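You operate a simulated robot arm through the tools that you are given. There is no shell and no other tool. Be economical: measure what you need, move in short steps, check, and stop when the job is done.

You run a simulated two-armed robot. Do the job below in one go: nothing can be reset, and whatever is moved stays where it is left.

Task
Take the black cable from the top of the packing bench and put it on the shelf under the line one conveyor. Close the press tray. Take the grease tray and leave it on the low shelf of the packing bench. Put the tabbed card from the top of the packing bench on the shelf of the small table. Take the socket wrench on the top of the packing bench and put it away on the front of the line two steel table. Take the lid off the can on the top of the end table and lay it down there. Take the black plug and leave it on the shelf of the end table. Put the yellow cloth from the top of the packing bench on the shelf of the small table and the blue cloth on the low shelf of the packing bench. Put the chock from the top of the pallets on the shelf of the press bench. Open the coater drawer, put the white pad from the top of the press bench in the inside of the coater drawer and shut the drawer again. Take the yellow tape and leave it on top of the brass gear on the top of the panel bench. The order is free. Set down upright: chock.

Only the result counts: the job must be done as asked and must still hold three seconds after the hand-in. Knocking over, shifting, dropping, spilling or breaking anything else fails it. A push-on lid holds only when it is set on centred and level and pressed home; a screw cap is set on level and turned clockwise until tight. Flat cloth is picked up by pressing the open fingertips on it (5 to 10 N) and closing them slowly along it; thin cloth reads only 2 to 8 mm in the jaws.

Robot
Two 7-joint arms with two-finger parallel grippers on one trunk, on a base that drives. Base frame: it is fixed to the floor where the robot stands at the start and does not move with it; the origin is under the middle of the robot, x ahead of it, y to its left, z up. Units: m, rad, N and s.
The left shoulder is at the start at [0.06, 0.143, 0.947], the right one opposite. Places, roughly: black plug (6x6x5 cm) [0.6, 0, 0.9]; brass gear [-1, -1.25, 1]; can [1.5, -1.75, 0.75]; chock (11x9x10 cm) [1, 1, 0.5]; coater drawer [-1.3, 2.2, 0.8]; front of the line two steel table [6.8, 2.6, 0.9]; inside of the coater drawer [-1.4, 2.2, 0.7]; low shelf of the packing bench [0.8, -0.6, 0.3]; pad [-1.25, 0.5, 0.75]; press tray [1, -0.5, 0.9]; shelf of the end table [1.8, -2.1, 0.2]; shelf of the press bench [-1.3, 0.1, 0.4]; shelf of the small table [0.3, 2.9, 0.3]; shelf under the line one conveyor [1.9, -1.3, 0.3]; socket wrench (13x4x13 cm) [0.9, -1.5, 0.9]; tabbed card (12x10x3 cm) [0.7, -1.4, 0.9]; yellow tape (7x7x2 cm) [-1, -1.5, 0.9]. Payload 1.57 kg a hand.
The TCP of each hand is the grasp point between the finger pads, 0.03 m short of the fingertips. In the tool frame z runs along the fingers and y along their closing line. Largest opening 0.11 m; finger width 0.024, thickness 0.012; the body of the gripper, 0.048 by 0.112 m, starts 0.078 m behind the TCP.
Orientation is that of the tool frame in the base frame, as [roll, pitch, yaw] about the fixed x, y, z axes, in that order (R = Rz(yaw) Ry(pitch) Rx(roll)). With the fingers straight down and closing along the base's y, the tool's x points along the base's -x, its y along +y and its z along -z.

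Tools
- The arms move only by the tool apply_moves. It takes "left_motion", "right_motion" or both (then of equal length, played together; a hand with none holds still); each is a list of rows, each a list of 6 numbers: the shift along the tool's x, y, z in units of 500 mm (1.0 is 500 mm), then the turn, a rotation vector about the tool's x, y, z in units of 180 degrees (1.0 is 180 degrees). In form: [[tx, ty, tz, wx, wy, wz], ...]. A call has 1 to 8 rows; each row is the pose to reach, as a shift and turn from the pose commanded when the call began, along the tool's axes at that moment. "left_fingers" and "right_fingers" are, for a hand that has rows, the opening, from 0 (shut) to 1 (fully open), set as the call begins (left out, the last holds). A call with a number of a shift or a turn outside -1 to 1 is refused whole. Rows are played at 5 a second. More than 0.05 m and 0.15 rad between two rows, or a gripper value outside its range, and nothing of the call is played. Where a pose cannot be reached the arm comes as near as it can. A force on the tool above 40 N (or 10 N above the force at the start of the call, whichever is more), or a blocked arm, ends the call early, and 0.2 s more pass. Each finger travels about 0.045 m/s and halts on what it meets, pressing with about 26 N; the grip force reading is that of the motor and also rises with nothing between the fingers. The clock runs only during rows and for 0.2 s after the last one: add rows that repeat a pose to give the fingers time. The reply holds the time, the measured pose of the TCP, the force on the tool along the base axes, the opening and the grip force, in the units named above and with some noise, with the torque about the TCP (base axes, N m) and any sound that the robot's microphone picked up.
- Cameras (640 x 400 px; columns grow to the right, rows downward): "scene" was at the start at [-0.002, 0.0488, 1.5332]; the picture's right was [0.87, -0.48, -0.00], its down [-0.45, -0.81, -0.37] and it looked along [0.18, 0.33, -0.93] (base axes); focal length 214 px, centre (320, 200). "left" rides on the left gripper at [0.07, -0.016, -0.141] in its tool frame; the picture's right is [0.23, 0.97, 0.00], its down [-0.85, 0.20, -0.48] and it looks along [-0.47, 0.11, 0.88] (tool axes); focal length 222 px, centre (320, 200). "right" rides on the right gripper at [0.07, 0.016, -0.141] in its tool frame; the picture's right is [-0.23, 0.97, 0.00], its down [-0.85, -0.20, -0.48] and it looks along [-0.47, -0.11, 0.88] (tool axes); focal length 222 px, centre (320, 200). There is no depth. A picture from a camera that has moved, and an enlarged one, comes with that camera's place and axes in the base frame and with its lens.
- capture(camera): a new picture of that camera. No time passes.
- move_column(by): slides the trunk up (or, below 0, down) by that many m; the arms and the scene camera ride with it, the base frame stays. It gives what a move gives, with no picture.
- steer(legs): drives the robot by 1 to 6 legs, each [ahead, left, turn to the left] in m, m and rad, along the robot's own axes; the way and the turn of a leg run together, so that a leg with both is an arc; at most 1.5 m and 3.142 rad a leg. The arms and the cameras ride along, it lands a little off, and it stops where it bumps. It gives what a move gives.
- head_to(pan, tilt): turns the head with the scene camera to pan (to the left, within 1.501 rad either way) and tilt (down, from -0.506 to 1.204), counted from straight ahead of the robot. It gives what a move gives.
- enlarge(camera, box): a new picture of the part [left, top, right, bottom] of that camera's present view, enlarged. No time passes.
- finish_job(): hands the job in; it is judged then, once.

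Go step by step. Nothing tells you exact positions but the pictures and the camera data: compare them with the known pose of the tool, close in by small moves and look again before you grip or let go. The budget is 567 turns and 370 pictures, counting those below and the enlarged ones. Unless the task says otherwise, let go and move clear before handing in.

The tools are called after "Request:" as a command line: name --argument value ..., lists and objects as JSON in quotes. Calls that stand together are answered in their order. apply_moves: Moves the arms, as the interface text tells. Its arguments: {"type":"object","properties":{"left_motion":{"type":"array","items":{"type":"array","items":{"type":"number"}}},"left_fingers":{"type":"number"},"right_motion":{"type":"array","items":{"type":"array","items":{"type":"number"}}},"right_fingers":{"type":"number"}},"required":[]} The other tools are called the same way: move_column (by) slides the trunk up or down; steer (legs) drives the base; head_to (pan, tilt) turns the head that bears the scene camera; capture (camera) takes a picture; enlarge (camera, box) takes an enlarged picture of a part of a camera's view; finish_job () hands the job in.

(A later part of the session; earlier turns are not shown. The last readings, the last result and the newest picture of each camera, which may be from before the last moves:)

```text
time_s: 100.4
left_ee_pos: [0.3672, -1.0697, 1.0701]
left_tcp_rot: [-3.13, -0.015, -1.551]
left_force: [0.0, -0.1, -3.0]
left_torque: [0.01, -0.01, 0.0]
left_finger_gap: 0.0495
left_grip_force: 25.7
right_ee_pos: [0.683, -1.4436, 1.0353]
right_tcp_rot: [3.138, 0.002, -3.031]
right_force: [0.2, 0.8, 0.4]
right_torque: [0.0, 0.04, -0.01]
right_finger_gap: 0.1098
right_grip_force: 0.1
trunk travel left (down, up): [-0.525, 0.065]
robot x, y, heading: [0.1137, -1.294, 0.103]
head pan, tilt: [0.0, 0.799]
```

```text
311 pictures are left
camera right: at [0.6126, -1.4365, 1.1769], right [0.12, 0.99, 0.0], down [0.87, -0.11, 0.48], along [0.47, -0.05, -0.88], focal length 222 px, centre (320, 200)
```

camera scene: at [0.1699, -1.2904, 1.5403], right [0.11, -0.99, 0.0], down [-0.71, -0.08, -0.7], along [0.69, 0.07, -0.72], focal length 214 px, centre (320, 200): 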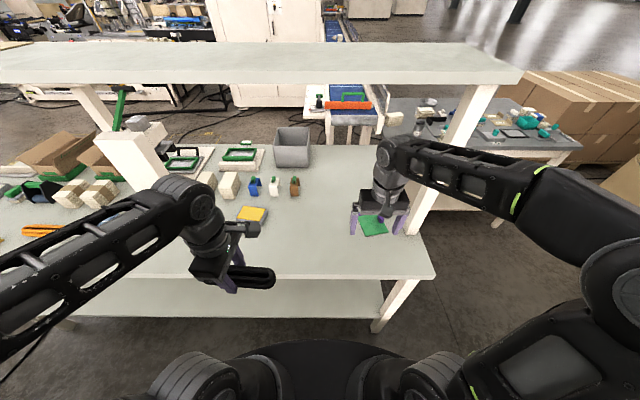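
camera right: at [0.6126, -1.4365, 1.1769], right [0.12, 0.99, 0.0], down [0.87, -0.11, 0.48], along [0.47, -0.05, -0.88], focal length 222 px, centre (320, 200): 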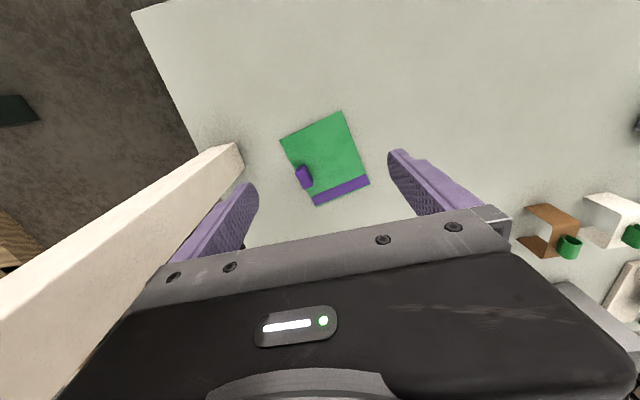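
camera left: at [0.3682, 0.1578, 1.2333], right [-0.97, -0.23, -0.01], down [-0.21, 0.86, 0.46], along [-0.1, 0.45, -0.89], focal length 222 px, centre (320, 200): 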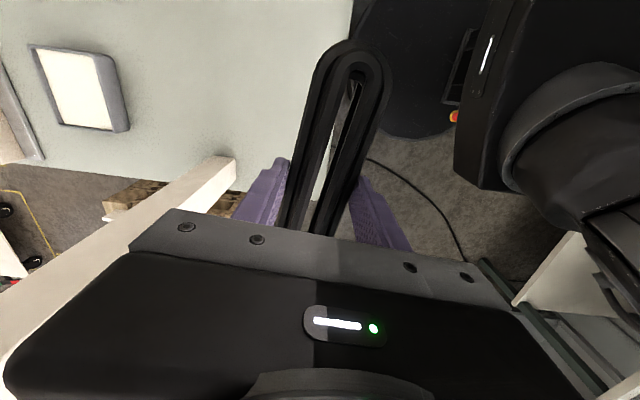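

Request:
enlarge --camera "right" --box '[250, 90, 400, 220]'

Request:
enlarge --camera "scene" --box '[320, 190, 430, 260]'

```text
3.08 times, centred on (325, 155) of right
camera zoom: at [0.6126, -1.4365, 1.1769], right [0.12, 0.99, 0.0], down [0.87, -0.11, 0.48], along [0.47, -0.05, -0.88], focal length 684 px, centre (305, 338)
```

zoom: 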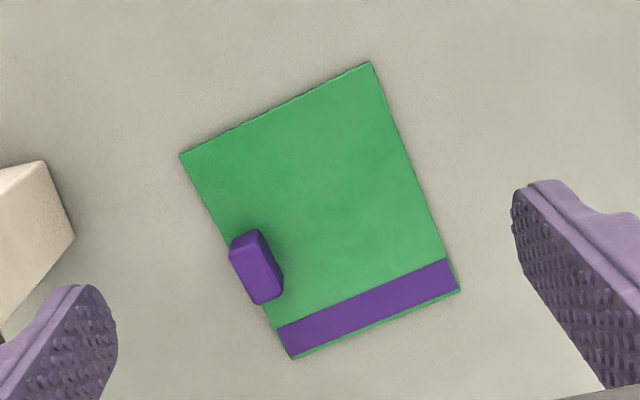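

```text
5.71 times, centred on (375, 225) of scene
camera zoom: at [0.1681, -1.2906, 1.5403], right [0.11, -0.99, 0.0], down [-0.71, -0.08, -0.7], along [0.69, 0.07, -0.72], focal length 1226 px, centre (6, 57)
```

zoom: 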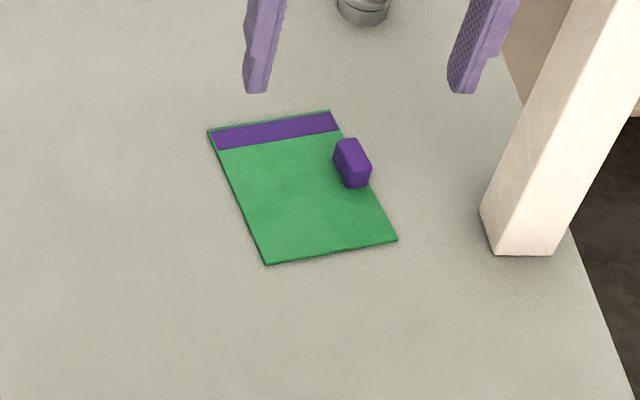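

The tab is at (0.729, -1.472), about 0.3 rad turned. I lower with fingers half open beside the upright.

Request:
apply_moves --right_motion '[[-0.04, -0.03, 0.03, 0, 0, -0.034], [-0.085, -0.066, 0.06, 0, 0, -0.067], [-0.085, -0.066, 0.14, 0, 0, -0.067], [-0.085, -0.066, 0.2, 0, 0, -0.067], [-0.085, -0.066, 0.2, 0, 0, -0.067]]' --right_fingers 0.5

Request:
capture --camera "right"

```text
time_s: 101.6
left_ee_pos: [0.3686, -1.0686, 1.0684]
left_tcp_rot: [-3.129, -0.015, -1.55]
left_force: [0.6, 0.6, -2.1]
left_torque: [0.0, 0.0, 0.01]
left_finger_gap: 0.0495
left_grip_force: 26.1
right_ee_pos: [0.7266, -1.4726, 0.9331]
right_tcp_rot: [3.138, 0.0, -2.825]
right_force: [0.0, 0.5, -0.3]
right_torque: [0.02, -0.03, -0.01]
right_finger_gap: 0.0552
right_grip_force: 0.1
trunk travel left (down, up): [-0.525, 0.065]
robot x, y, heading: [0.1166, -1.2964, 0.105]
head pan, tilt: [0.0, 0.799]
```

```text
308 pictures are left
camera right: at [0.6553, -1.4806, 1.0746], right [-0.09, 1.0, 0.0], down [0.87, 0.08, 0.48], along [0.48, 0.05, -0.88], focal length 222 px, centre (320, 200)
```

right: 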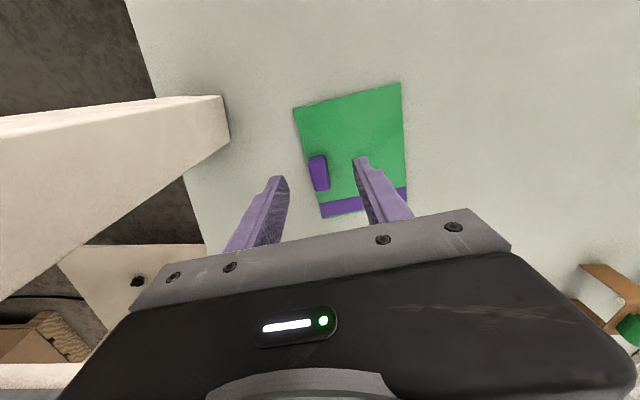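

Aligned. I lower to the card and close on the tab.

Request:
apply_moves --right_motion '[[-0.008, 0, 0.04, 0, 0, 0], [-0.008, 0, 0.066, 0, 0, 0], [-0.008, 0, 0.07, 0, 0, 0]]'

Request:
apply_moves --right_motion '[[0, 0, 0, 0, 0, 0], [0, 0, 0, 0, 0, 0], [0, 0, 0, 0, 0, 0], [0, 0, 0, 0, 0, 0], [0, 0, 0, 0, 0, 0]]' --right_fingers 0

Request:
capture --camera "right"

```text
time_s: 102.4
left_ee_pos: [0.3689, -1.0691, 1.0694]
left_tcp_rot: [-3.128, -0.012, -1.55]
left_force: [-0.5, -0.1, -1.7]
left_torque: [0.0, 0.0, -0.01]
left_finger_gap: 0.0495
left_grip_force: 26.2
right_ee_pos: [0.7315, -1.4706, 0.8993]
right_tcp_rot: [3.139, -0.001, -2.823]
right_force: [0.7, 0.5, 0.0]
right_torque: [0.01, -0.02, 0.03]
right_finger_gap: 0.0549
right_grip_force: 0.2
trunk travel left (down, up): [-0.525, 0.065]
robot x, y, heading: [0.1149, -1.2947, 0.104]
head pan, tilt: [0.0, 0.799]
```

```text
time_s: 103.6
left_ee_pos: [0.3691, -1.0692, 1.0692]
left_tcp_rot: [-3.129, -0.015, -1.551]
left_force: [0.3, 0.5, -1.6]
left_torque: [-0.01, 0.0, 0.0]
left_finger_gap: 0.0496
left_grip_force: 26.7
right_ee_pos: [0.7323, -1.4704, 0.8996]
right_tcp_rot: [3.139, 0.001, -2.822]
right_force: [0.7, -0.6, 0.8]
right_torque: [0.01, 0.01, 0.02]
right_finger_gap: 0.0153
right_grip_force: 25.7
trunk travel left (down, up): [-0.525, 0.065]
robot x, y, heading: [0.1136, -1.2944, 0.109]
head pan, tilt: [0.0, 0.799]
```

```text
307 pictures are left
camera right: at [0.6611, -1.479, 1.0404], right [-0.09, 1.0, 0.0], down [0.87, 0.08, 0.48], along [0.48, 0.05, -0.88], focal length 222 px, centre (320, 200)
```

right: 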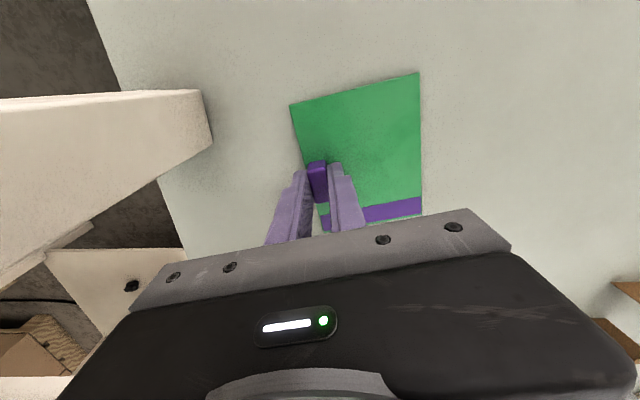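

Card held. I lift, retract and drive left along the bench.

Request:
apply_moves --right_motion '[[0, 0, -0.05, 0, 0, 0], [0, 0, -0.14, 0, 0, 0], [0.0, 0, -0.23, 0, 0, 0], [0.08, 0.02, -0.27, 0, 0, 0], [0.16, 0.06, -0.3, 0, 0, 0], [0.24, 0.1, -0.3, 0, 0, 0], [0.32, 0.14, -0.3, 0, 0, 0], [0.4, 0.18, -0.3, 0, 0, 0]]'

Request:
steer --legs '[[-0.25, 0, 0], [0, 1.1, 0], [0, 1.1, 0]]'

Request:
head_to --pan 0.3 --tilt 0.5

Request:
capture --camera "scene"

```text
time_s: 105.4
left_ee_pos: [0.3682, -1.0694, 1.0696]
left_tcp_rot: [-3.128, -0.014, -1.552]
left_force: [-0.2, 0.8, -2.6]
left_torque: [0.03, -0.01, -0.04]
left_finger_gap: 0.0495
left_grip_force: 26.1
right_ee_pos: [0.5116, -1.4484, 1.0498]
right_tcp_rot: [3.14, 0.003, -2.821]
right_force: [0.0, -0.1, 0.2]
right_torque: [0.01, -0.02, 0.01]
right_finger_gap: 0.0148
right_grip_force: 26.0
trunk travel left (down, up): [-0.525, 0.065]
robot x, y, heading: [0.1149, -1.2944, 0.106]
head pan, tilt: [0.0, 0.799]
```

```text
time_s: 117.9
left_ee_pos: [-0.124, 1.1417, 1.0688]
left_tcp_rot: [-3.13, -0.016, -1.559]
left_force: [0.1, -0.2, -2.4]
left_torque: [0.01, -0.03, -0.04]
left_finger_gap: 0.0496
left_grip_force: 26.3
right_ee_pos: [0.0173, 0.7624, 1.0497]
right_tcp_rot: [3.137, 0.0, -2.828]
right_force: [0.1, 0.9, -0.1]
right_torque: [-0.02, -0.01, 0.04]
right_finger_gap: 0.015
right_grip_force: 25.5
trunk travel left (down, up): [-0.525, 0.065]
robot x, y, heading: [-0.3779, 0.9118, 0.103]
head pan, tilt: [0.0, 0.799]
```

```text
time_s: 118.7
left_ee_pos: [-0.1231, 1.1411, 1.0693]
left_tcp_rot: [-3.129, -0.013, -1.559]
left_force: [-0.2, 0.5, -2.1]
left_torque: [0.04, 0.0, -0.01]
left_finger_gap: 0.0496
left_grip_force: 26.0
right_ee_pos: [0.0179, 0.7618, 1.0499]
right_tcp_rot: [3.139, 0.0, -2.827]
right_force: [0.2, 0.7, -0.2]
right_torque: [-0.02, 0.03, -0.02]
right_finger_gap: 0.0148
right_grip_force: 25.9
trunk travel left (down, up): [-0.525, 0.065]
robot x, y, heading: [-0.3788, 0.914, 0.097]
head pan, tilt: [0.3, 0.499]
```

```text
306 pictures are left
camera scene: at [-0.3222, 0.9483, 1.5662], right [0.39, -0.92, 0.0], down [-0.44, -0.19, -0.88], along [0.81, 0.34, -0.48], focal length 214 px, centre (320, 200)
```

scene: 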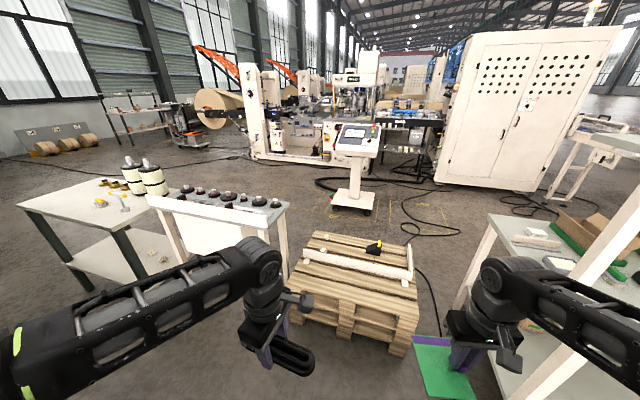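

Chock sits on the pallets; the small table with shelf is further left. The card goes there first; I drive left and look.

Request:
steer --legs '[[-0.1, 0, 0], [0, 1.5, 0]]'

Request:
head_to --pan 0.2 --tilt 0.6

Request:
capture --camera "scene"

```text
time_s: 127.2
left_ee_pos: [-0.4129, 2.7086, 1.0695]
left_tcp_rot: [-3.13, -0.015, -1.526]
left_force: [0.0, 0.2, -2.8]
left_torque: [0.0, 0.0, 0.0]
left_finger_gap: 0.0497
left_grip_force: 25.8
right_ee_pos: [-0.259, 2.3336, 1.049]
right_tcp_rot: [3.14, 0.001, -2.796]
right_force: [0.4, 0.0, -0.3]
right_torque: [-0.03, 0.03, 0.01]
right_finger_gap: 0.015
right_grip_force: 26.0
trunk travel left (down, up): [-0.525, 0.065]
robot x, y, heading: [-0.6608, 2.4757, 0.138]
head pan, tilt: [0.3, 0.499]
```

```text
time_s: 127.9
left_ee_pos: [-0.4119, 2.7082, 1.0698]
left_tcp_rot: [-3.129, -0.014, -1.526]
left_force: [0.2, -0.1, -2.1]
left_torque: [0.03, 0.0, -0.04]
left_finger_gap: 0.0495
left_grip_force: 26.1
right_ee_pos: [-0.2573, 2.3323, 1.0501]
right_tcp_rot: [3.136, -0.001, -2.797]
right_force: [1.2, 0.4, 0.2]
right_torque: [-0.01, -0.01, 0.02]
right_finger_gap: 0.015
right_grip_force: 26.5
trunk travel left (down, up): [-0.525, 0.065]
robot x, y, heading: [-0.659, 2.4737, 0.133]
head pan, tilt: [0.201, 0.6]
```

```text
305 pictures are left
camera scene: at [-0.6034, 2.4997, 1.5573], right [0.33, -0.94, 0.0], down [-0.53, -0.19, -0.83], along [0.78, 0.27, -0.56], focal length 214 px, centre (320, 200)
```

scene: 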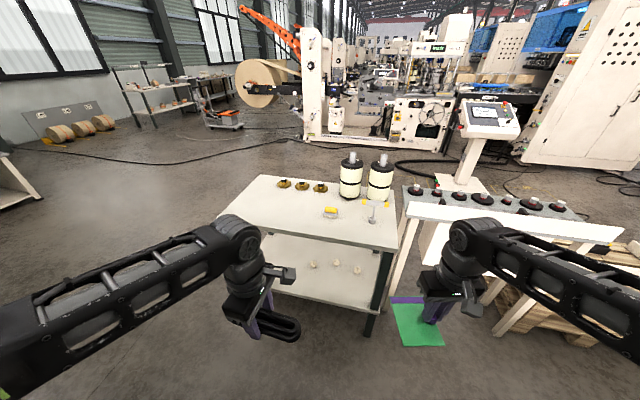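

The small table's shelf (z ≈ 0.3, front edge x ≈ 0.13) has free space in front. I lower the trunk here.

Request:
move_column --by -0.4

Request:
move_column --by -0.1

Request:
apply_moves --right_motion '[[0, 0.02, 0.06, 0, -0.03, 0], [0, 0.04, 0.12, 0, -0.06, 0], [0, 0.06, 0.18, 0, -0.09, 0], [0, 0.08, 0.24, 0, -0.12, 0], [0, 0.1, 0.28, 0, -0.15, 0], [0, 0.1, 0.3, 0, -0.18, 0]]'

Request:
capture --camera "scene"

Request:
capture --camera "right"

```text
time_s: 131.8
left_ee_pos: [-0.4115, 2.7083, 0.6694]
left_tcp_rot: [-3.13, -0.013, -1.525]
left_force: [-0.5, -0.5, -1.4]
left_torque: [0.03, -0.01, -0.01]
left_finger_gap: 0.0497
left_grip_force: 26.0
right_ee_pos: [-0.2587, 2.3323, 0.6499]
right_tcp_rot: [3.137, 0.0, -2.798]
right_force: [-0.5, -0.2, -0.9]
right_torque: [0.04, 0.01, 0.0]
right_finger_gap: 0.0148
right_grip_force: 26.4
trunk travel left (down, up): [-0.125, 0.465]
robot x, y, heading: [-0.6558, 2.4726, 0.137]
head pan, tilt: [0.201, 0.6]
```

```text
time_s: 133.1
left_ee_pos: [-0.4118, 2.7076, 0.5676]
left_tcp_rot: [-3.13, -0.016, -1.524]
left_force: [0.1, 0.2, -2.0]
left_torque: [0.04, -0.01, -0.01]
left_finger_gap: 0.0499
left_grip_force: 26.3
right_ee_pos: [-0.2584, 2.3325, 0.5508]
right_tcp_rot: [3.14, 0.001, -2.796]
right_force: [0.1, -0.1, -0.2]
right_torque: [-0.01, 0.02, -0.01]
right_finger_gap: 0.0147
right_grip_force: 25.8
trunk travel left (down, up): [-0.025, 0.565]
robot x, y, heading: [-0.6572, 2.4746, 0.136]
head pan, tilt: [0.201, 0.6]
```

```text
time_s: 134.5
left_ee_pos: [-0.4115, 2.7085, 0.5694]
left_tcp_rot: [-3.129, -0.015, -1.526]
left_force: [0.9, -0.4, -2.1]
left_torque: [0.01, -0.01, -0.01]
left_finger_gap: 0.0496
left_grip_force: 26.3
right_ee_pos: [-0.2086, 2.4021, 0.414]
right_tcp_rot: [3.136, 0.562, -2.798]
right_force: [1.2, 0.3, -0.3]
right_torque: [-0.02, 0.05, -0.01]
right_finger_gap: 0.0148
right_grip_force: 26.0
right hand out of reach, approached as far as the arm can: row 4, 5, 6
trunk travel left (down, up): [-0.025, 0.565]
robot x, y, heading: [-0.6611, 2.4789, 0.134]
head pan, tilt: [0.201, 0.6]
```

```text
304 pictures are left
camera scene: at [-0.6036, 2.4997, 1.0572], right [0.33, -0.94, 0.0], down [-0.53, -0.19, -0.83], along [0.78, 0.27, -0.56], focal length 214 px, centre (320, 200)
```

scene: 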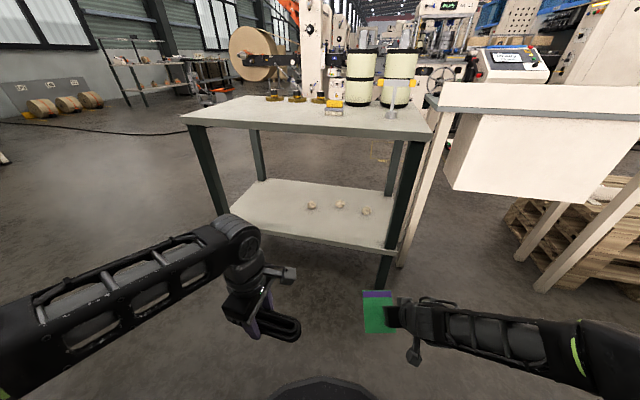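

```text
303 pictures are left
camera right: at [-0.3403, 2.3699, 0.4963], right [-0.15, 0.98, 0.13], down [0.51, -0.03, 0.86], along [0.85, 0.19, -0.49], focal length 222 px, centre (320, 200)
```

right: 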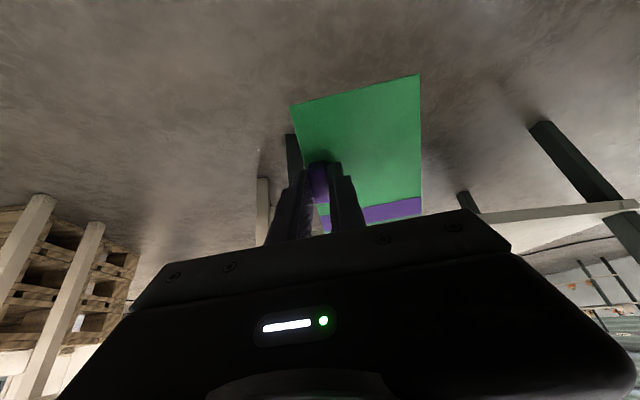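

I drive to the table; the card goes onto the front strip right of the small items.

Request:
steer --legs '[[0, 0.2, 0], [0.4, 0, 0]]'

Request:
capture --camera "right"

Request:
capture --camera "scene"

```text
time_s: 138.2
left_ee_pos: [-0.0335, 2.9555, 0.5694]
left_tcp_rot: [-3.13, -0.012, -1.533]
left_force: [-0.8, -1.1, -2.2]
left_torque: [0.02, 0.01, 0.01]
left_finger_gap: 0.0495
left_grip_force: 25.5
right_ee_pos: [0.1663, 2.6475, 0.4138]
right_tcp_rot: [3.138, 0.565, -2.805]
right_force: [-0.1, 0.0, 0.1]
right_torque: [-0.06, 0.0, -0.05]
right_finger_gap: 0.0147
right_grip_force: 26.1
trunk travel left (down, up): [-0.025, 0.565]
robot x, y, heading: [-0.2803, 2.7271, 0.125]
head pan, tilt: [0.201, 0.6]
```

```text
302 pictures are left
camera right: at [0.0343, 2.6173, 0.4965], right [-0.14, 0.98, 0.12], down [0.51, -0.04, 0.86], along [0.85, 0.18, -0.49], focal length 222 px, centre (320, 200)
```

right: 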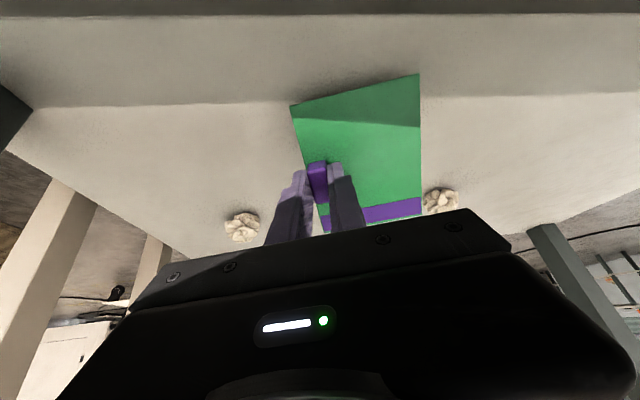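

```text
301 pictures are left
camera scene: at [-0.228, 2.7497, 1.0572], right [0.32, -0.95, 0.0], down [-0.54, -0.18, -0.83], along [0.78, 0.26, -0.56], focal length 214 px, centre (320, 200)
```

scene: 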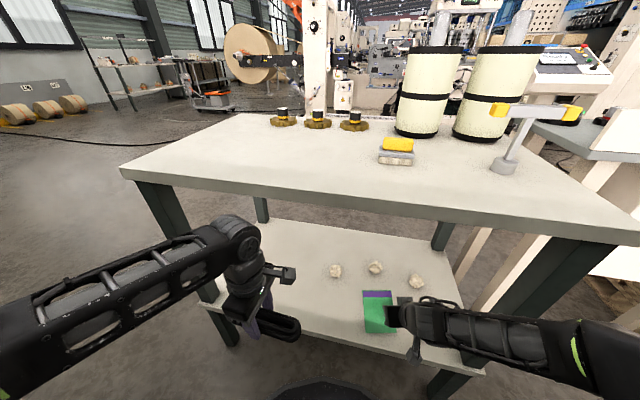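

The card is above the shelf front. I go slightly forward then down to contact.

Request:
apply_moves --right_motion '[[-0.05, 0, 0.032, 0, 0, 0], [-0.101, -0.02, 0.064, 0, 0, 0], [-0.06, -0.02, 0.13, 0, 0, 0], [-0.04, -0.02, 0.162, 0, 0, 0], [-0.03, -0.02, 0.178, 0, 0, 0], [-0.02, -0.02, 0.194, 0, 0, 0], [-0.01, -0.02, 0.21, 0, 0, 0]]'

Request:
capture --camera "right"

Request:
enlarge --camera "scene" --box '[260, 230, 480, 370]'

```text
time_s: 139.1
left_ee_pos: [-0.0344, 2.9564, 0.5685]
left_tcp_rot: [-3.13, -0.014, -1.537]
left_force: [0.2, -0.4, -1.9]
left_torque: [-0.01, 0.03, -0.02]
left_finger_gap: 0.0498
left_grip_force: 26.5
right_ee_pos: [0.2282, 2.6599, 0.3751]
right_tcp_rot: [-3.141, 0.581, -2.803]
right_force: [-3.6, -2.3, 19.8]
right_torque: [-0.09, 0.65, -0.03]
right_finger_gap: 0.0149
right_grip_force: 26.4
trunk travel left (down, up): [-0.025, 0.565]
robot x, y, heading: [-0.28, 2.7238, 0.127]
head pan, tilt: [0.201, 0.6]
stopped in row 4 (right hand): the force on the tool passed its limit (the readings are from after the stop); the commanded pose is now the measured one
```

```text
300 pictures are left
camera right: at [0.0952, 2.6289, 0.4547], right [-0.14, 0.98, 0.12], down [0.49, -0.04, 0.87], along [0.86, 0.19, -0.48], focal length 222 px, centre (320, 200)
```

right: 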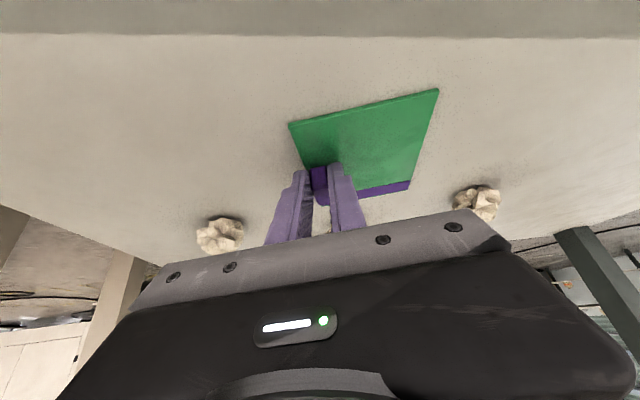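

```text
2.86 times, centred on (370, 300) of scene
camera zoom: at [-0.2292, 2.7498, 1.0574], right [0.32, -0.95, 0.0], down [-0.53, -0.18, -0.83], along [0.78, 0.26, -0.56], focal length 613 px, centre (177, -86)
```

zoom: 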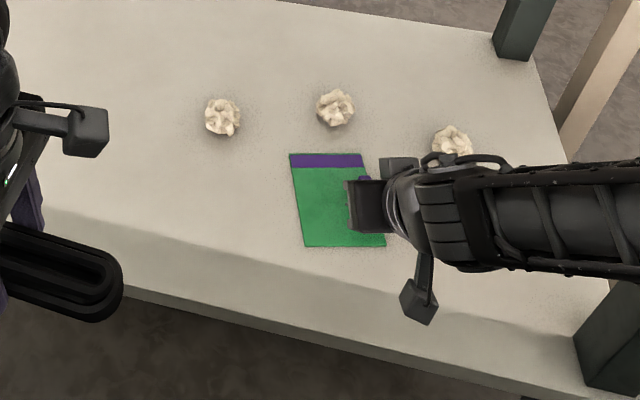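

The card lies on the shelf, clear of the papers. I open and withdraw.

Request:
apply_moves --right_motion '[[0, 0, 0, 0, 0, 0], [0, 0, 0, 0, 0, 0], [0, 0, 0, 0, 0, 0]]' --right_fingers 0.5

Request:
apply_moves --right_motion '[[0, 0, -0.04, 0, 0, 0], [0, 0, -0.1, 0, 0, 0], [0, 0, -0.18, 0, 0, 0], [0.05, 0, -0.22, 0, 0, 0]]'

Request:
capture --camera "right"

```text
time_s: 139.9
left_ee_pos: [-0.0349, 2.956, 0.5687]
left_tcp_rot: [-3.13, -0.014, -1.535]
left_force: [0.3, -0.7, -1.3]
left_torque: [-0.01, 0.02, 0.0]
left_finger_gap: 0.0496
left_grip_force: 26.2
right_ee_pos: [0.2289, 2.6593, 0.3758]
right_tcp_rot: [-3.14, 0.58, -2.805]
right_force: [6.1, -8.5, 28.8]
right_torque: [0.51, -0.13, -0.31]
right_finger_gap: 0.0464
right_grip_force: 0.0
trunk travel left (down, up): [-0.025, 0.565]
robot x, y, heading: [-0.2847, 2.7282, 0.126]
head pan, tilt: [0.201, 0.6]
```

```text
time_s: 140.9
left_ee_pos: [-0.0347, 2.9559, 0.5682]
left_tcp_rot: [-3.131, -0.014, -1.534]
left_force: [0.4, -0.5, -2.9]
left_torque: [0.03, -0.02, 0.0]
left_finger_gap: 0.0497
left_grip_force: 26.2
right_ee_pos: [0.1589, 2.6365, 0.4574]
right_tcp_rot: [3.141, 0.572, -2.803]
right_force: [-0.2, -0.6, -0.4]
right_torque: [-0.03, 0.0, -0.03]
right_finger_gap: 0.055
right_grip_force: 0.0
right hand out of reach, approached as far as the arm can: row 4
trunk travel left (down, up): [-0.025, 0.565]
robot x, y, heading: [-0.2823, 2.7242, 0.122]
head pan, tilt: [0.201, 0.6]
```

```text
298 pictures are left
camera right: at [0.0266, 2.605, 0.5384], right [-0.14, 0.98, 0.12], down [0.5, -0.04, 0.86], along [0.85, 0.19, -0.49], focal length 222 px, centre (320, 200)
```

right: 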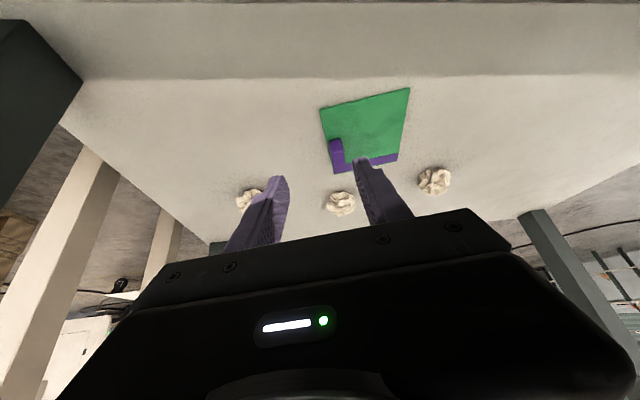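

Card lies flat on the small table shelf. I back off, raise the trunk and return to the bench for the yellow cloth.

Request:
steer --legs '[[-0.4, 0, 0], [0, -1.3, 0], [0, -1.3, 0]]'

Request:
move_column --by 0.4

Request:
move_column --by 0.1

Request:
apply_moves --right_motion '[[0, 0, 0, 0, 0.045, 0.02], [0, 0, 0, 0, 0.09, 0.04], [0, 0, 0, 0, 0.135, 0.06], [0, 0, 0, 0, 0.182, 0.067]]' --right_fingers 1

Request:
capture --camera "scene"

```text
time_s: 155.8
left_ee_pos: [-0.1672, 0.2917, 0.5703]
left_tcp_rot: [-3.132, -0.015, -1.577]
left_force: [0.1, 0.0, -2.3]
left_torque: [0.04, 0.01, -0.01]
left_finger_gap: 0.0497
left_grip_force: 25.8
right_ee_pos: [0.0132, -0.0365, 0.4569]
right_tcp_rot: [3.139, 0.572, -2.844]
right_force: [0.7, 0.3, 0.1]
right_torque: [0.01, -0.03, -0.01]
right_finger_gap: 0.055
right_grip_force: 0.0
trunk travel left (down, up): [-0.025, 0.565]
robot x, y, heading: [-0.4261, 0.0681, 0.085]
head pan, tilt: [0.201, 0.6]
```

```text
time_s: 159.6
left_ee_pos: [-0.1672, 0.2922, 0.9689]
left_tcp_rot: [-3.131, -0.012, -1.576]
left_force: [-0.7, -0.7, -2.0]
left_torque: [0.05, 0.03, -0.01]
left_finger_gap: 0.0497
left_grip_force: 26.0
right_ee_pos: [0.0148, -0.0362, 0.8569]
right_tcp_rot: [3.138, 0.572, -2.844]
right_force: [0.8, 0.2, 0.4]
right_torque: [0.01, 0.01, 0.0]
right_finger_gap: 0.0549
right_grip_force: 0.0
trunk travel left (down, up): [-0.425, 0.165]
robot x, y, heading: [-0.4265, 0.0724, 0.075]
head pan, tilt: [0.201, 0.6]
```

```text
time_s: 161.0
left_ee_pos: [-0.1678, 0.2923, 1.0694]
left_tcp_rot: [-3.13, -0.014, -1.576]
left_force: [-0.8, -0.6, -2.5]
left_torque: [0.02, 0.02, -0.01]
left_finger_gap: 0.0498
left_grip_force: 26.3
right_ee_pos: [0.0141, -0.0365, 0.9575]
right_tcp_rot: [3.138, 0.572, -2.845]
right_force: [-0.1, -0.2, 0.0]
right_torque: [-0.01, 0.01, -0.01]
right_finger_gap: 0.055
right_grip_force: 0.0
trunk travel left (down, up): [-0.525, 0.065]
robot x, y, heading: [-0.423, 0.0747, 0.081]
head pan, tilt: [0.201, 0.6]
```

```text
refused: row 1 steps farther than a row can; nothing moved
```

```text
297 pictures are left
camera scene: at [-0.3685, 0.0939, 1.5572], right [0.28, -0.96, 0.0], down [-0.54, -0.16, -0.82], along [0.79, 0.23, -0.57], focal length 214 px, centre (320, 200)
```

scene: 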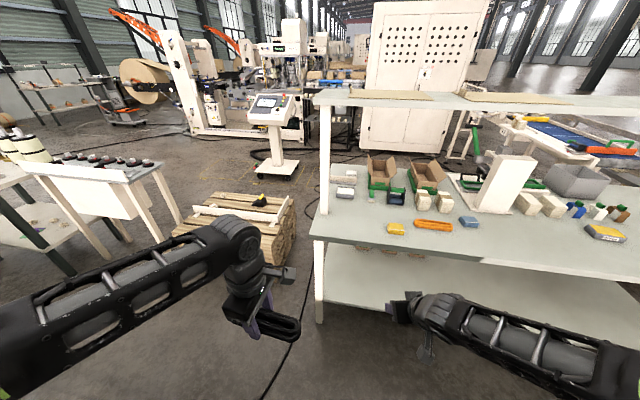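

I straighten the right hand again, then approach the bench.

Request:
apply_moves --right_motion '[[0, 0, 0, 0, 0.04, 0], [0, 0, 0, 0, 0.08, 0], [0, 0, 0, 0, 0.12, 0], [0, 0, -0.04, 0, 0.16, 0], [0, 0, -0.08, 0, 0.182, 0], [0, 0, -0.12, 0, 0.182, 0]]' --right_fingers 1

Request:
steer --legs '[[0.3, 0, 0.02]]'

Request:
capture --camera "right"

```text
time_s: 162.4
left_ee_pos: [-0.1679, 0.2919, 1.0687]
left_tcp_rot: [-3.13, -0.014, -1.576]
left_force: [-0.3, -0.3, -2.1]
left_torque: [0.03, -0.04, 0.0]
left_finger_gap: 0.0495
left_grip_force: 25.6
right_ee_pos: [-0.0187, -0.0479, 1.0054]
right_tcp_rot: [-3.141, -0.002, -2.844]
right_force: [-1.1, 0.4, -0.1]
right_torque: [0.02, -0.04, 0.0]
right_finger_gap: 0.1101
right_grip_force: 0.1
trunk travel left (down, up): [-0.525, 0.065]
robot x, y, heading: [-0.4252, 0.071, 0.085]
head pan, tilt: [0.201, 0.6]
```

```text
time_s: 164.4
left_ee_pos: [0.115, 0.3299, 1.0689]
left_tcp_rot: [-3.132, -0.013, -1.542]
left_force: [0.3, -0.2, -2.8]
left_torque: [0.04, 0.03, 0.0]
left_finger_gap: 0.0496
left_grip_force: 26.6
right_ee_pos: [0.2744, -0.0032, 1.0065]
right_tcp_rot: [3.14, -0.001, -2.812]
right_force: [0.4, 0.7, -0.9]
right_torque: [-0.01, 0.02, -0.02]
right_finger_gap: 0.1102
right_grip_force: 0.1
trunk travel left (down, up): [-0.525, 0.065]
robot x, y, heading: [-0.1359, 0.101, 0.119]
head pan, tilt: [0.201, 0.6]
```

```text
296 pictures are left
camera right: at [0.2039, -0.0126, 1.1467], right [-0.1, 0.99, 0.0], down [0.87, 0.09, 0.48], along [0.48, 0.05, -0.88], focal length 222 px, centre (320, 200)
```

right: 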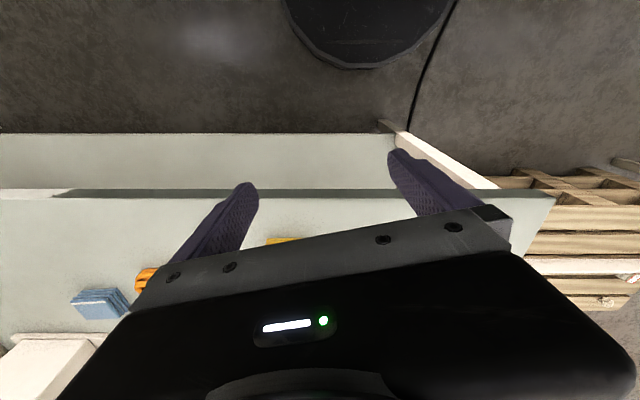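

I bring the right hand over the yellow cloth.

Request:
apply_moves --right_motion '[[-0.07, -0.04, 0, 0, 0, 0], [-0.14, -0.08, 0, 0, 0, 0], [-0.21, -0.12, 0, 0, 0, 0.02], [-0.28, -0.16, 0, 0, 0, 0.05], [-0.31, -0.187, 0, 0, 0, 0.05], [-0.31, -0.187, 0, 0, 0, 0.05]]'

Request:
capture --camera "right"

```text
time_s: 165.8
left_ee_pos: [0.115, 0.3311, 1.0686]
left_tcp_rot: [-3.129, -0.013, -1.542]
left_force: [0.1, 0.1, -2.5]
left_torque: [0.01, 0.01, -0.03]
left_finger_gap: 0.0496
left_grip_force: 25.8
right_ee_pos: [0.4526, -0.0428, 1.0057]
right_tcp_rot: [-3.14, 0.001, -2.968]
right_force: [0.4, -0.2, 0.3]
right_torque: [0.0, -0.02, -0.03]
right_finger_gap: 0.1101
right_grip_force: 0.0
trunk travel left (down, up): [-0.525, 0.065]
robot x, y, heading: [-0.1365, 0.0984, 0.117]
head pan, tilt: [0.201, 0.6]
```

```text
295 pictures are left
camera right: at [0.3815, -0.0397, 1.147], right [0.06, 1.0, 0.0], down [0.88, -0.05, 0.48], along [0.48, -0.03, -0.88], focal length 222 px, centre (320, 200)
```

right: 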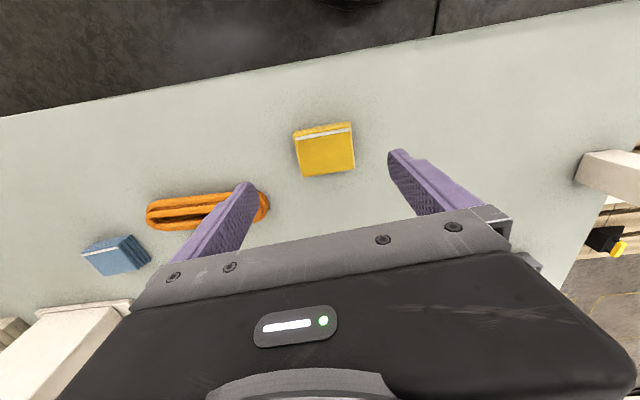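

Cloth block centred at (0.462, -0.039). I lower around it.

Request:
apply_moves --right_motion '[[-0.02, 0.005, 0.08, 0, 0, 0.029], [-0.02, 0.005, 0.16, 0, 0, 0.029], [-0.02, 0.005, 0.21, 0, 0, 0.029], [-0.02, 0.005, 0.224, 0, 0, 0.029], [-0.02, 0.005, 0.224, 0, 0, 0.029]]'

Request:
apply_moves --right_motion '[[0, 0, 0, 0, 0, 0], [0, 0, 0, 0, 0, 0], [0, 0, 0, 0, 0, 0], [0, 0, 0, 0, 0, 0], [0, 0, 0, 0, 0, 0]]' --right_fingers 0

Request:
capture --camera "right"

```text
time_s: 167.0
left_ee_pos: [0.1139, 0.3305, 1.0692]
left_tcp_rot: [-3.13, -0.014, -1.543]
left_force: [0.1, -0.9, -1.7]
left_torque: [0.03, 0.06, 0.01]
left_finger_gap: 0.0494
left_grip_force: 26.1
right_ee_pos: [0.4601, -0.0389, 0.8955]
right_tcp_rot: [-3.14, -0.002, -3.06]
right_force: [-0.2, -0.1, 0.4]
right_torque: [0.03, 0.01, 0.0]
right_finger_gap: 0.1098
right_grip_force: 0.0
trunk travel left (down, up): [-0.525, 0.065]
robot x, y, heading: [-0.137, 0.1015, 0.113]
head pan, tilt: [0.201, 0.6]
```

```text
time_s: 168.2
left_ee_pos: [0.1135, 0.33, 1.0684]
left_tcp_rot: [-3.131, -0.013, -1.543]
left_force: [0.3, -0.1, -2.6]
left_torque: [0.05, -0.01, -0.02]
left_finger_gap: 0.0496
left_grip_force: 26.2
right_ee_pos: [0.4602, -0.0392, 0.8947]
right_tcp_rot: [3.141, 0.0, -3.059]
right_force: [-0.7, 0.0, 0.3]
right_torque: [-0.02, -0.01, 0.03]
right_finger_gap: 0.0711
right_grip_force: 26.0
trunk travel left (down, up): [-0.525, 0.065]
robot x, y, heading: [-0.1351, 0.0989, 0.118]
head pan, tilt: [0.201, 0.6]
```

```text
294 pictures are left
camera right: at [0.39, -0.03, 1.0361], right [0.15, 0.99, 0.0], down [0.87, -0.13, 0.48], along [0.47, -0.07, -0.88], focal length 222 px, centre (320, 200)
```

right: 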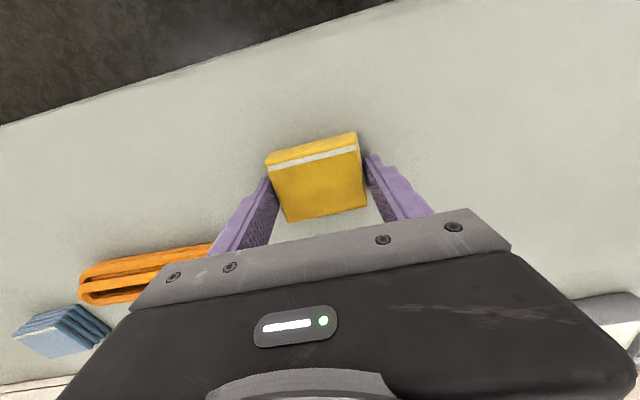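

Held firmly (0.071). I lift, retract and go to the small table.

Request:
apply_moves --right_motion '[[0, 0, -0.06, 0, 0, 0], [0, 0, -0.15, 0, 0, 0], [0, 0, -0.24, 0, 0, 0], [0.07, 0.0, -0.3, 0, 0, 0], [0.15, 0.0, -0.32, 0, 0, 0], [0.24, 0.0, -0.32, 0, 0, 0], [0.3, 0.0, -0.32, 0, 0, 0]]'

Request:
steer --legs '[[-0.15, 0, 0], [0, 1.4, 0], [0, 1.45, 0]]'

Request:
move_column --by -0.4

Request:
move_column --by -0.1

Request:
capture --camera "scene"

```text
time_s: 169.8
left_ee_pos: [0.1137, 0.3292, 1.069]
left_tcp_rot: [-3.129, -0.013, -1.543]
left_force: [-0.8, -0.3, -2.6]
left_torque: [0.0, -0.01, -0.04]
left_finger_gap: 0.0498
left_grip_force: 26.2
right_ee_pos: [0.3098, -0.0516, 1.0511]
right_tcp_rot: [3.141, -0.001, -3.062]
right_force: [-0.6, 0.3, -1.3]
right_torque: [-0.02, -0.01, -0.02]
right_finger_gap: 0.0713
right_grip_force: 25.9
trunk travel left (down, up): [-0.525, 0.065]
robot x, y, heading: [-0.1322, 0.0988, 0.121]
head pan, tilt: [0.201, 0.6]
```

```text
time_s: 184.5
left_ee_pos: [-0.3233, 3.1447, 1.0691]
left_tcp_rot: [-3.131, -0.014, -1.567]
left_force: [0.4, 0.8, -2.0]
left_torque: [0.02, 0.02, -0.02]
left_finger_gap: 0.0498
left_grip_force: 26.1
right_ee_pos: [-0.1367, 2.76, 1.051]
right_tcp_rot: [3.141, 0.001, -3.085]
right_force: [-0.5, -0.2, 0.0]
right_torque: [-0.03, 0.01, -0.02]
right_finger_gap: 0.0709
right_grip_force: 25.9
trunk travel left (down, up): [-0.525, 0.065]
robot x, y, heading: [-0.5759, 2.9244, 0.09]
head pan, tilt: [0.201, 0.6]
```

```text
time_s: 188.4
left_ee_pos: [-0.3233, 3.145, 0.6698]
left_tcp_rot: [-3.131, -0.015, -1.568]
left_force: [0.6, -0.6, -0.2]
left_torque: [0.01, 0.0, -0.02]
left_finger_gap: 0.0494
left_grip_force: 26.0
right_ee_pos: [-0.1358, 2.7588, 0.6519]
right_tcp_rot: [-3.141, 0.0, -3.084]
right_force: [-0.2, -0.4, -0.2]
right_torque: [0.01, -0.01, 0.0]
right_finger_gap: 0.0709
right_grip_force: 26.4
trunk travel left (down, up): [-0.125, 0.465]
robot x, y, heading: [-0.5855, 2.9245, 0.087]
head pan, tilt: [0.201, 0.6]
```

```text
time_s: 189.7
left_ee_pos: [-0.3231, 3.145, 0.5692]
left_tcp_rot: [-3.132, -0.014, -1.568]
left_force: [0.0, -0.4, -1.3]
left_torque: [-0.01, -0.01, -0.01]
left_finger_gap: 0.0493
left_grip_force: 25.7
right_ee_pos: [-0.1363, 2.7576, 0.5513]
right_tcp_rot: [-3.141, 0.0, -3.084]
right_force: [0.1, 0.2, -0.9]
right_torque: [-0.02, 0.0, 0.01]
right_finger_gap: 0.071
right_grip_force: 25.5
trunk travel left (down, up): [-0.025, 0.565]
robot x, y, heading: [-0.5774, 2.9266, 0.091]
head pan, tilt: [0.201, 0.6]
```

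```text
293 pictures are left
camera scene: at [-0.5235, 2.9441, 1.0573], right [0.29, -0.96, 0.0], down [-0.54, -0.16, -0.82], along [0.79, 0.24, -0.57], focal length 214 px, centre (320, 200)
```

scene: 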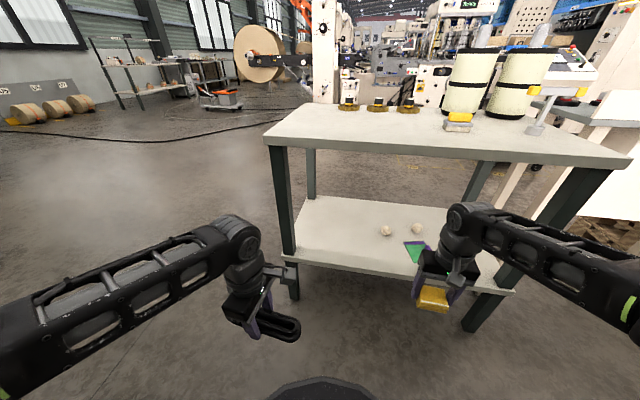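

I lower and tilt the hand with the cloth.

Request:
apply_moves --right_motion '[[0, 0.02, 0.06, 0, -0.03, 0], [0, 0.04, 0.12, 0, -0.06, 0], [0, 0.06, 0.18, 0, -0.09, 0], [0, 0.08, 0.22, 0, -0.12, 0], [0, 0.1, 0.24, 0, -0.15, 0], [0, 0.12, 0.26, 0, -0.18, 0]]'

Request:
steer --legs '[[0.27, 0.1, 0.03]]'

Request:
capture --camera "right"

Request:
capture --camera "scene"

```text
time_s: 191.1
left_ee_pos: [-0.324, 3.1461, 0.5687]
left_tcp_rot: [-3.13, -0.014, -1.566]
left_force: [1.1, -0.2, -2.2]
left_torque: [0.03, -0.01, -0.01]
left_finger_gap: 0.0495
left_grip_force: 26.1
right_ee_pos: [-0.1362, 2.8194, 0.4228]
right_tcp_rot: [3.141, 0.56, -3.085]
right_force: [0.1, -0.9, -0.7]
right_torque: [-0.01, -0.02, 0.01]
right_finger_gap: 0.0707
right_grip_force: 25.3
right hand out of reach, approached as far as the arm can: row 6
trunk travel left (down, up): [-0.025, 0.565]
robot x, y, heading: [-0.5835, 2.917, 0.09]
head pan, tilt: [0.201, 0.6]
```

```text
time_s: 193.1
left_ee_pos: [-0.0645, 3.281, 0.5684]
left_tcp_rot: [-3.13, -0.013, -1.545]
left_force: [-0.4, -0.5, -1.8]
left_torque: [0.01, 0.01, -0.02]
left_finger_gap: 0.0495
left_grip_force: 25.2
right_ee_pos: [0.1308, 2.957, 0.4214]
right_tcp_rot: [3.14, 0.564, -3.062]
right_force: [0.6, 0.1, -0.5]
right_torque: [0.01, 0.0, 0.0]
right_finger_gap: 0.0708
right_grip_force: 26.2
trunk travel left (down, up): [-0.025, 0.565]
robot x, y, heading: [-0.3158, 3.0529, 0.114]
head pan, tilt: [0.201, 0.6]
```

```text
292 pictures are left
camera right: at [-0.0034, 2.9627, 0.5043], right [0.12, 0.99, 0.12], down [0.48, -0.16, 0.86], along [0.87, -0.04, -0.49], focal length 222 px, centre (320, 200)
```

right: 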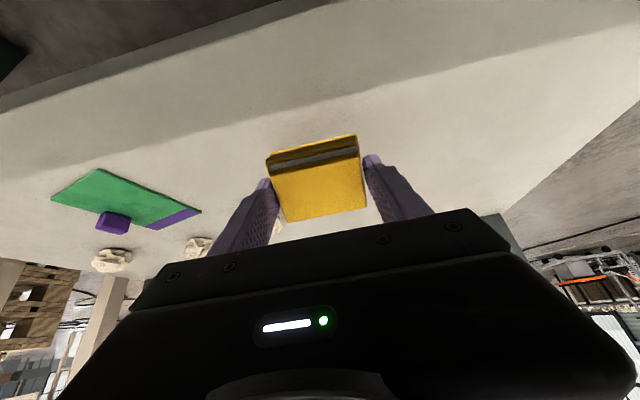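

```text
291 pictures are left
camera scene: at [-0.2593, 3.075, 1.0572], right [0.31, -0.95, 0.0], down [-0.54, -0.17, -0.83], along [0.78, 0.25, -0.56], focal length 214 px, centre (320, 200)
```

scene: 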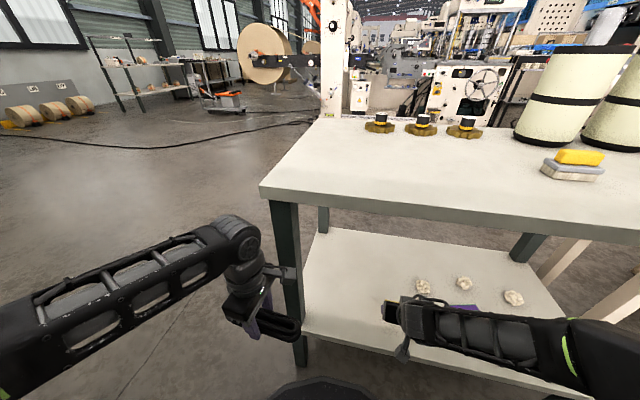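

Forward a little, then down to contact.

Request:
apply_moves --right_motion '[[-0.07, 0, 0.043, 0, 0, 0], [-0.135, 0, 0.086, 0, 0, 0], [-0.11, 0, 0.128, 0, 0, 0], [-0.1, 0, 0.142, 0, 0, 0], [-0.09, 0, 0.158, 0, 0, 0], [-0.08, 0, 0.174, 0, 0, 0], [-0.07, 0, 0.19, 0, 0, 0]]'

Request:
capture --camera "right"

```text
time_s: 194.7
left_ee_pos: [-0.0641, 3.2794, 0.5679]
left_tcp_rot: [-3.131, -0.014, -1.547]
left_force: [-0.3, 0.8, -1.8]
left_torque: [0.01, 0.0, -0.01]
left_finger_gap: 0.0496
left_grip_force: 25.6
right_ee_pos: [0.2162, 2.9659, 0.3722]
right_tcp_rot: [-3.141, 0.58, -3.064]
right_force: [-4.4, -1.5, 17.1]
right_torque: [0.03, 0.27, -0.01]
right_finger_gap: 0.0712
right_grip_force: 26.1
trunk travel left (down, up): [-0.025, 0.565]
robot x, y, heading: [-0.3147, 3.051, 0.11]
head pan, tilt: [0.201, 0.6]
stopped in row 7 (right hand): the force on the tool passed its limit (the readings are from after the stop); the commanded pose is now the measured one
```

```text
290 pictures are left
camera right: at [0.0802, 2.9703, 0.4518], right [0.11, 0.99, 0.12], down [0.47, -0.16, 0.87], along [0.88, -0.04, -0.48], focal length 222 px, centre (320, 200)
```

right: 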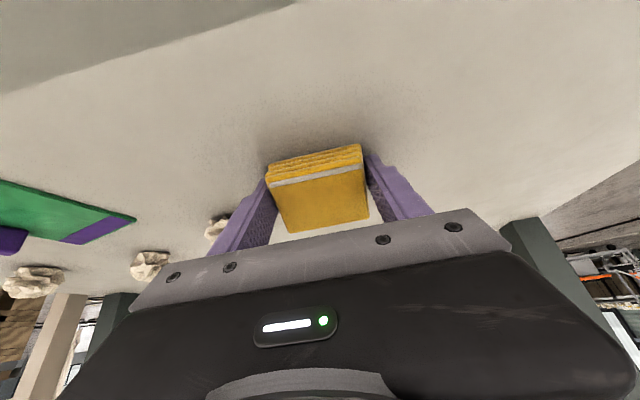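

I straighten partly and release.

Request:
apply_moves --right_motion '[[0, 0, 0, 0, 0.04, 0], [0, 0, 0, 0, 0.08, 0], [0, 0, 0, 0, 0.1, 0]]'

Request:
apply_moves --right_motion '[[0, 0, -0.004, 0, 0, 0], [0, 0, -0.008, 0, 0, 0], [0, 0, -0.01, 0, 0, 0]]' --right_fingers 1

Request:
apply_moves --right_motion '[[0, 0, -0.04, 0, 0, 0], [0, 0, -0.1, 0, 0, 0], [0.04, 0, -0.15, 0, 0, 0], [0.12, 0, -0.16, 0, 0, 0]]'

Request:
capture --camera "right"

```text
time_s: 195.5
left_ee_pos: [-0.0631, 3.2792, 0.5698]
left_tcp_rot: [-3.129, -0.013, -1.545]
left_force: [-0.1, -0.5, -2.5]
left_torque: [0.02, -0.01, -0.03]
left_finger_gap: 0.0497
left_grip_force: 26.2
right_ee_pos: [0.2177, 2.965, 0.3717]
right_tcp_rot: [-3.141, 0.265, -3.063]
right_force: [15.9, -2.1, 27.1]
right_torque: [0.1, -0.41, -0.15]
right_finger_gap: 0.071
right_grip_force: 26.7
trunk travel left (down, up): [-0.025, 0.565]
robot x, y, heading: [-0.3142, 3.0541, 0.114]
head pan, tilt: [0.201, 0.6]
```

```text
time_s: 196.3
left_ee_pos: [-0.0658, 3.279, 0.5684]
left_tcp_rot: [-3.13, -0.014, -1.547]
left_force: [-0.2, 0.8, -3.0]
left_torque: [-0.05, 0.0, -0.02]
left_finger_gap: 0.0496
left_grip_force: 25.8
right_ee_pos: [0.2115, 2.9656, 0.3724]
right_tcp_rot: [-3.14, 0.255, -3.058]
right_force: [-0.9, -7.5, 10.7]
right_torque: [0.34, 0.12, 0.09]
right_finger_gap: 0.1034
right_grip_force: 0.1
trunk travel left (down, up): [-0.025, 0.565]
robot x, y, heading: [-0.3161, 3.0508, 0.114]
head pan, tilt: [0.201, 0.6]
```

```text
time_s: 197.3
left_ee_pos: [-0.0633, 3.2793, 0.5689]
left_tcp_rot: [-3.132, -0.014, -1.545]
left_force: [0.0, 0.0, -2.0]
left_torque: [0.03, 0.01, 0.02]
left_finger_gap: 0.0497
left_grip_force: 26.2
right_ee_pos: [0.1362, 2.9584, 0.4375]
right_tcp_rot: [3.142, 0.257, -3.063]
right_force: [-0.5, -0.1, 0.2]
right_torque: [0.0, 0.01, 0.01]
right_finger_gap: 0.11
right_grip_force: 0.0
trunk travel left (down, up): [-0.025, 0.565]
robot x, y, heading: [-0.317, 3.051, 0.116]
head pan, tilt: [0.201, 0.6]
```

```text
289 pictures are left
camera right: at [0.0321, 2.9652, 0.5556], right [0.14, 0.99, 0.06], down [0.72, -0.14, 0.68], along [0.68, -0.06, -0.73], focal length 222 px, centre (320, 200)
```

right: 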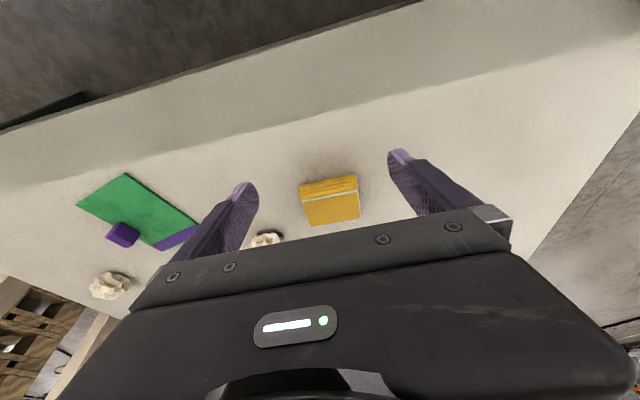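

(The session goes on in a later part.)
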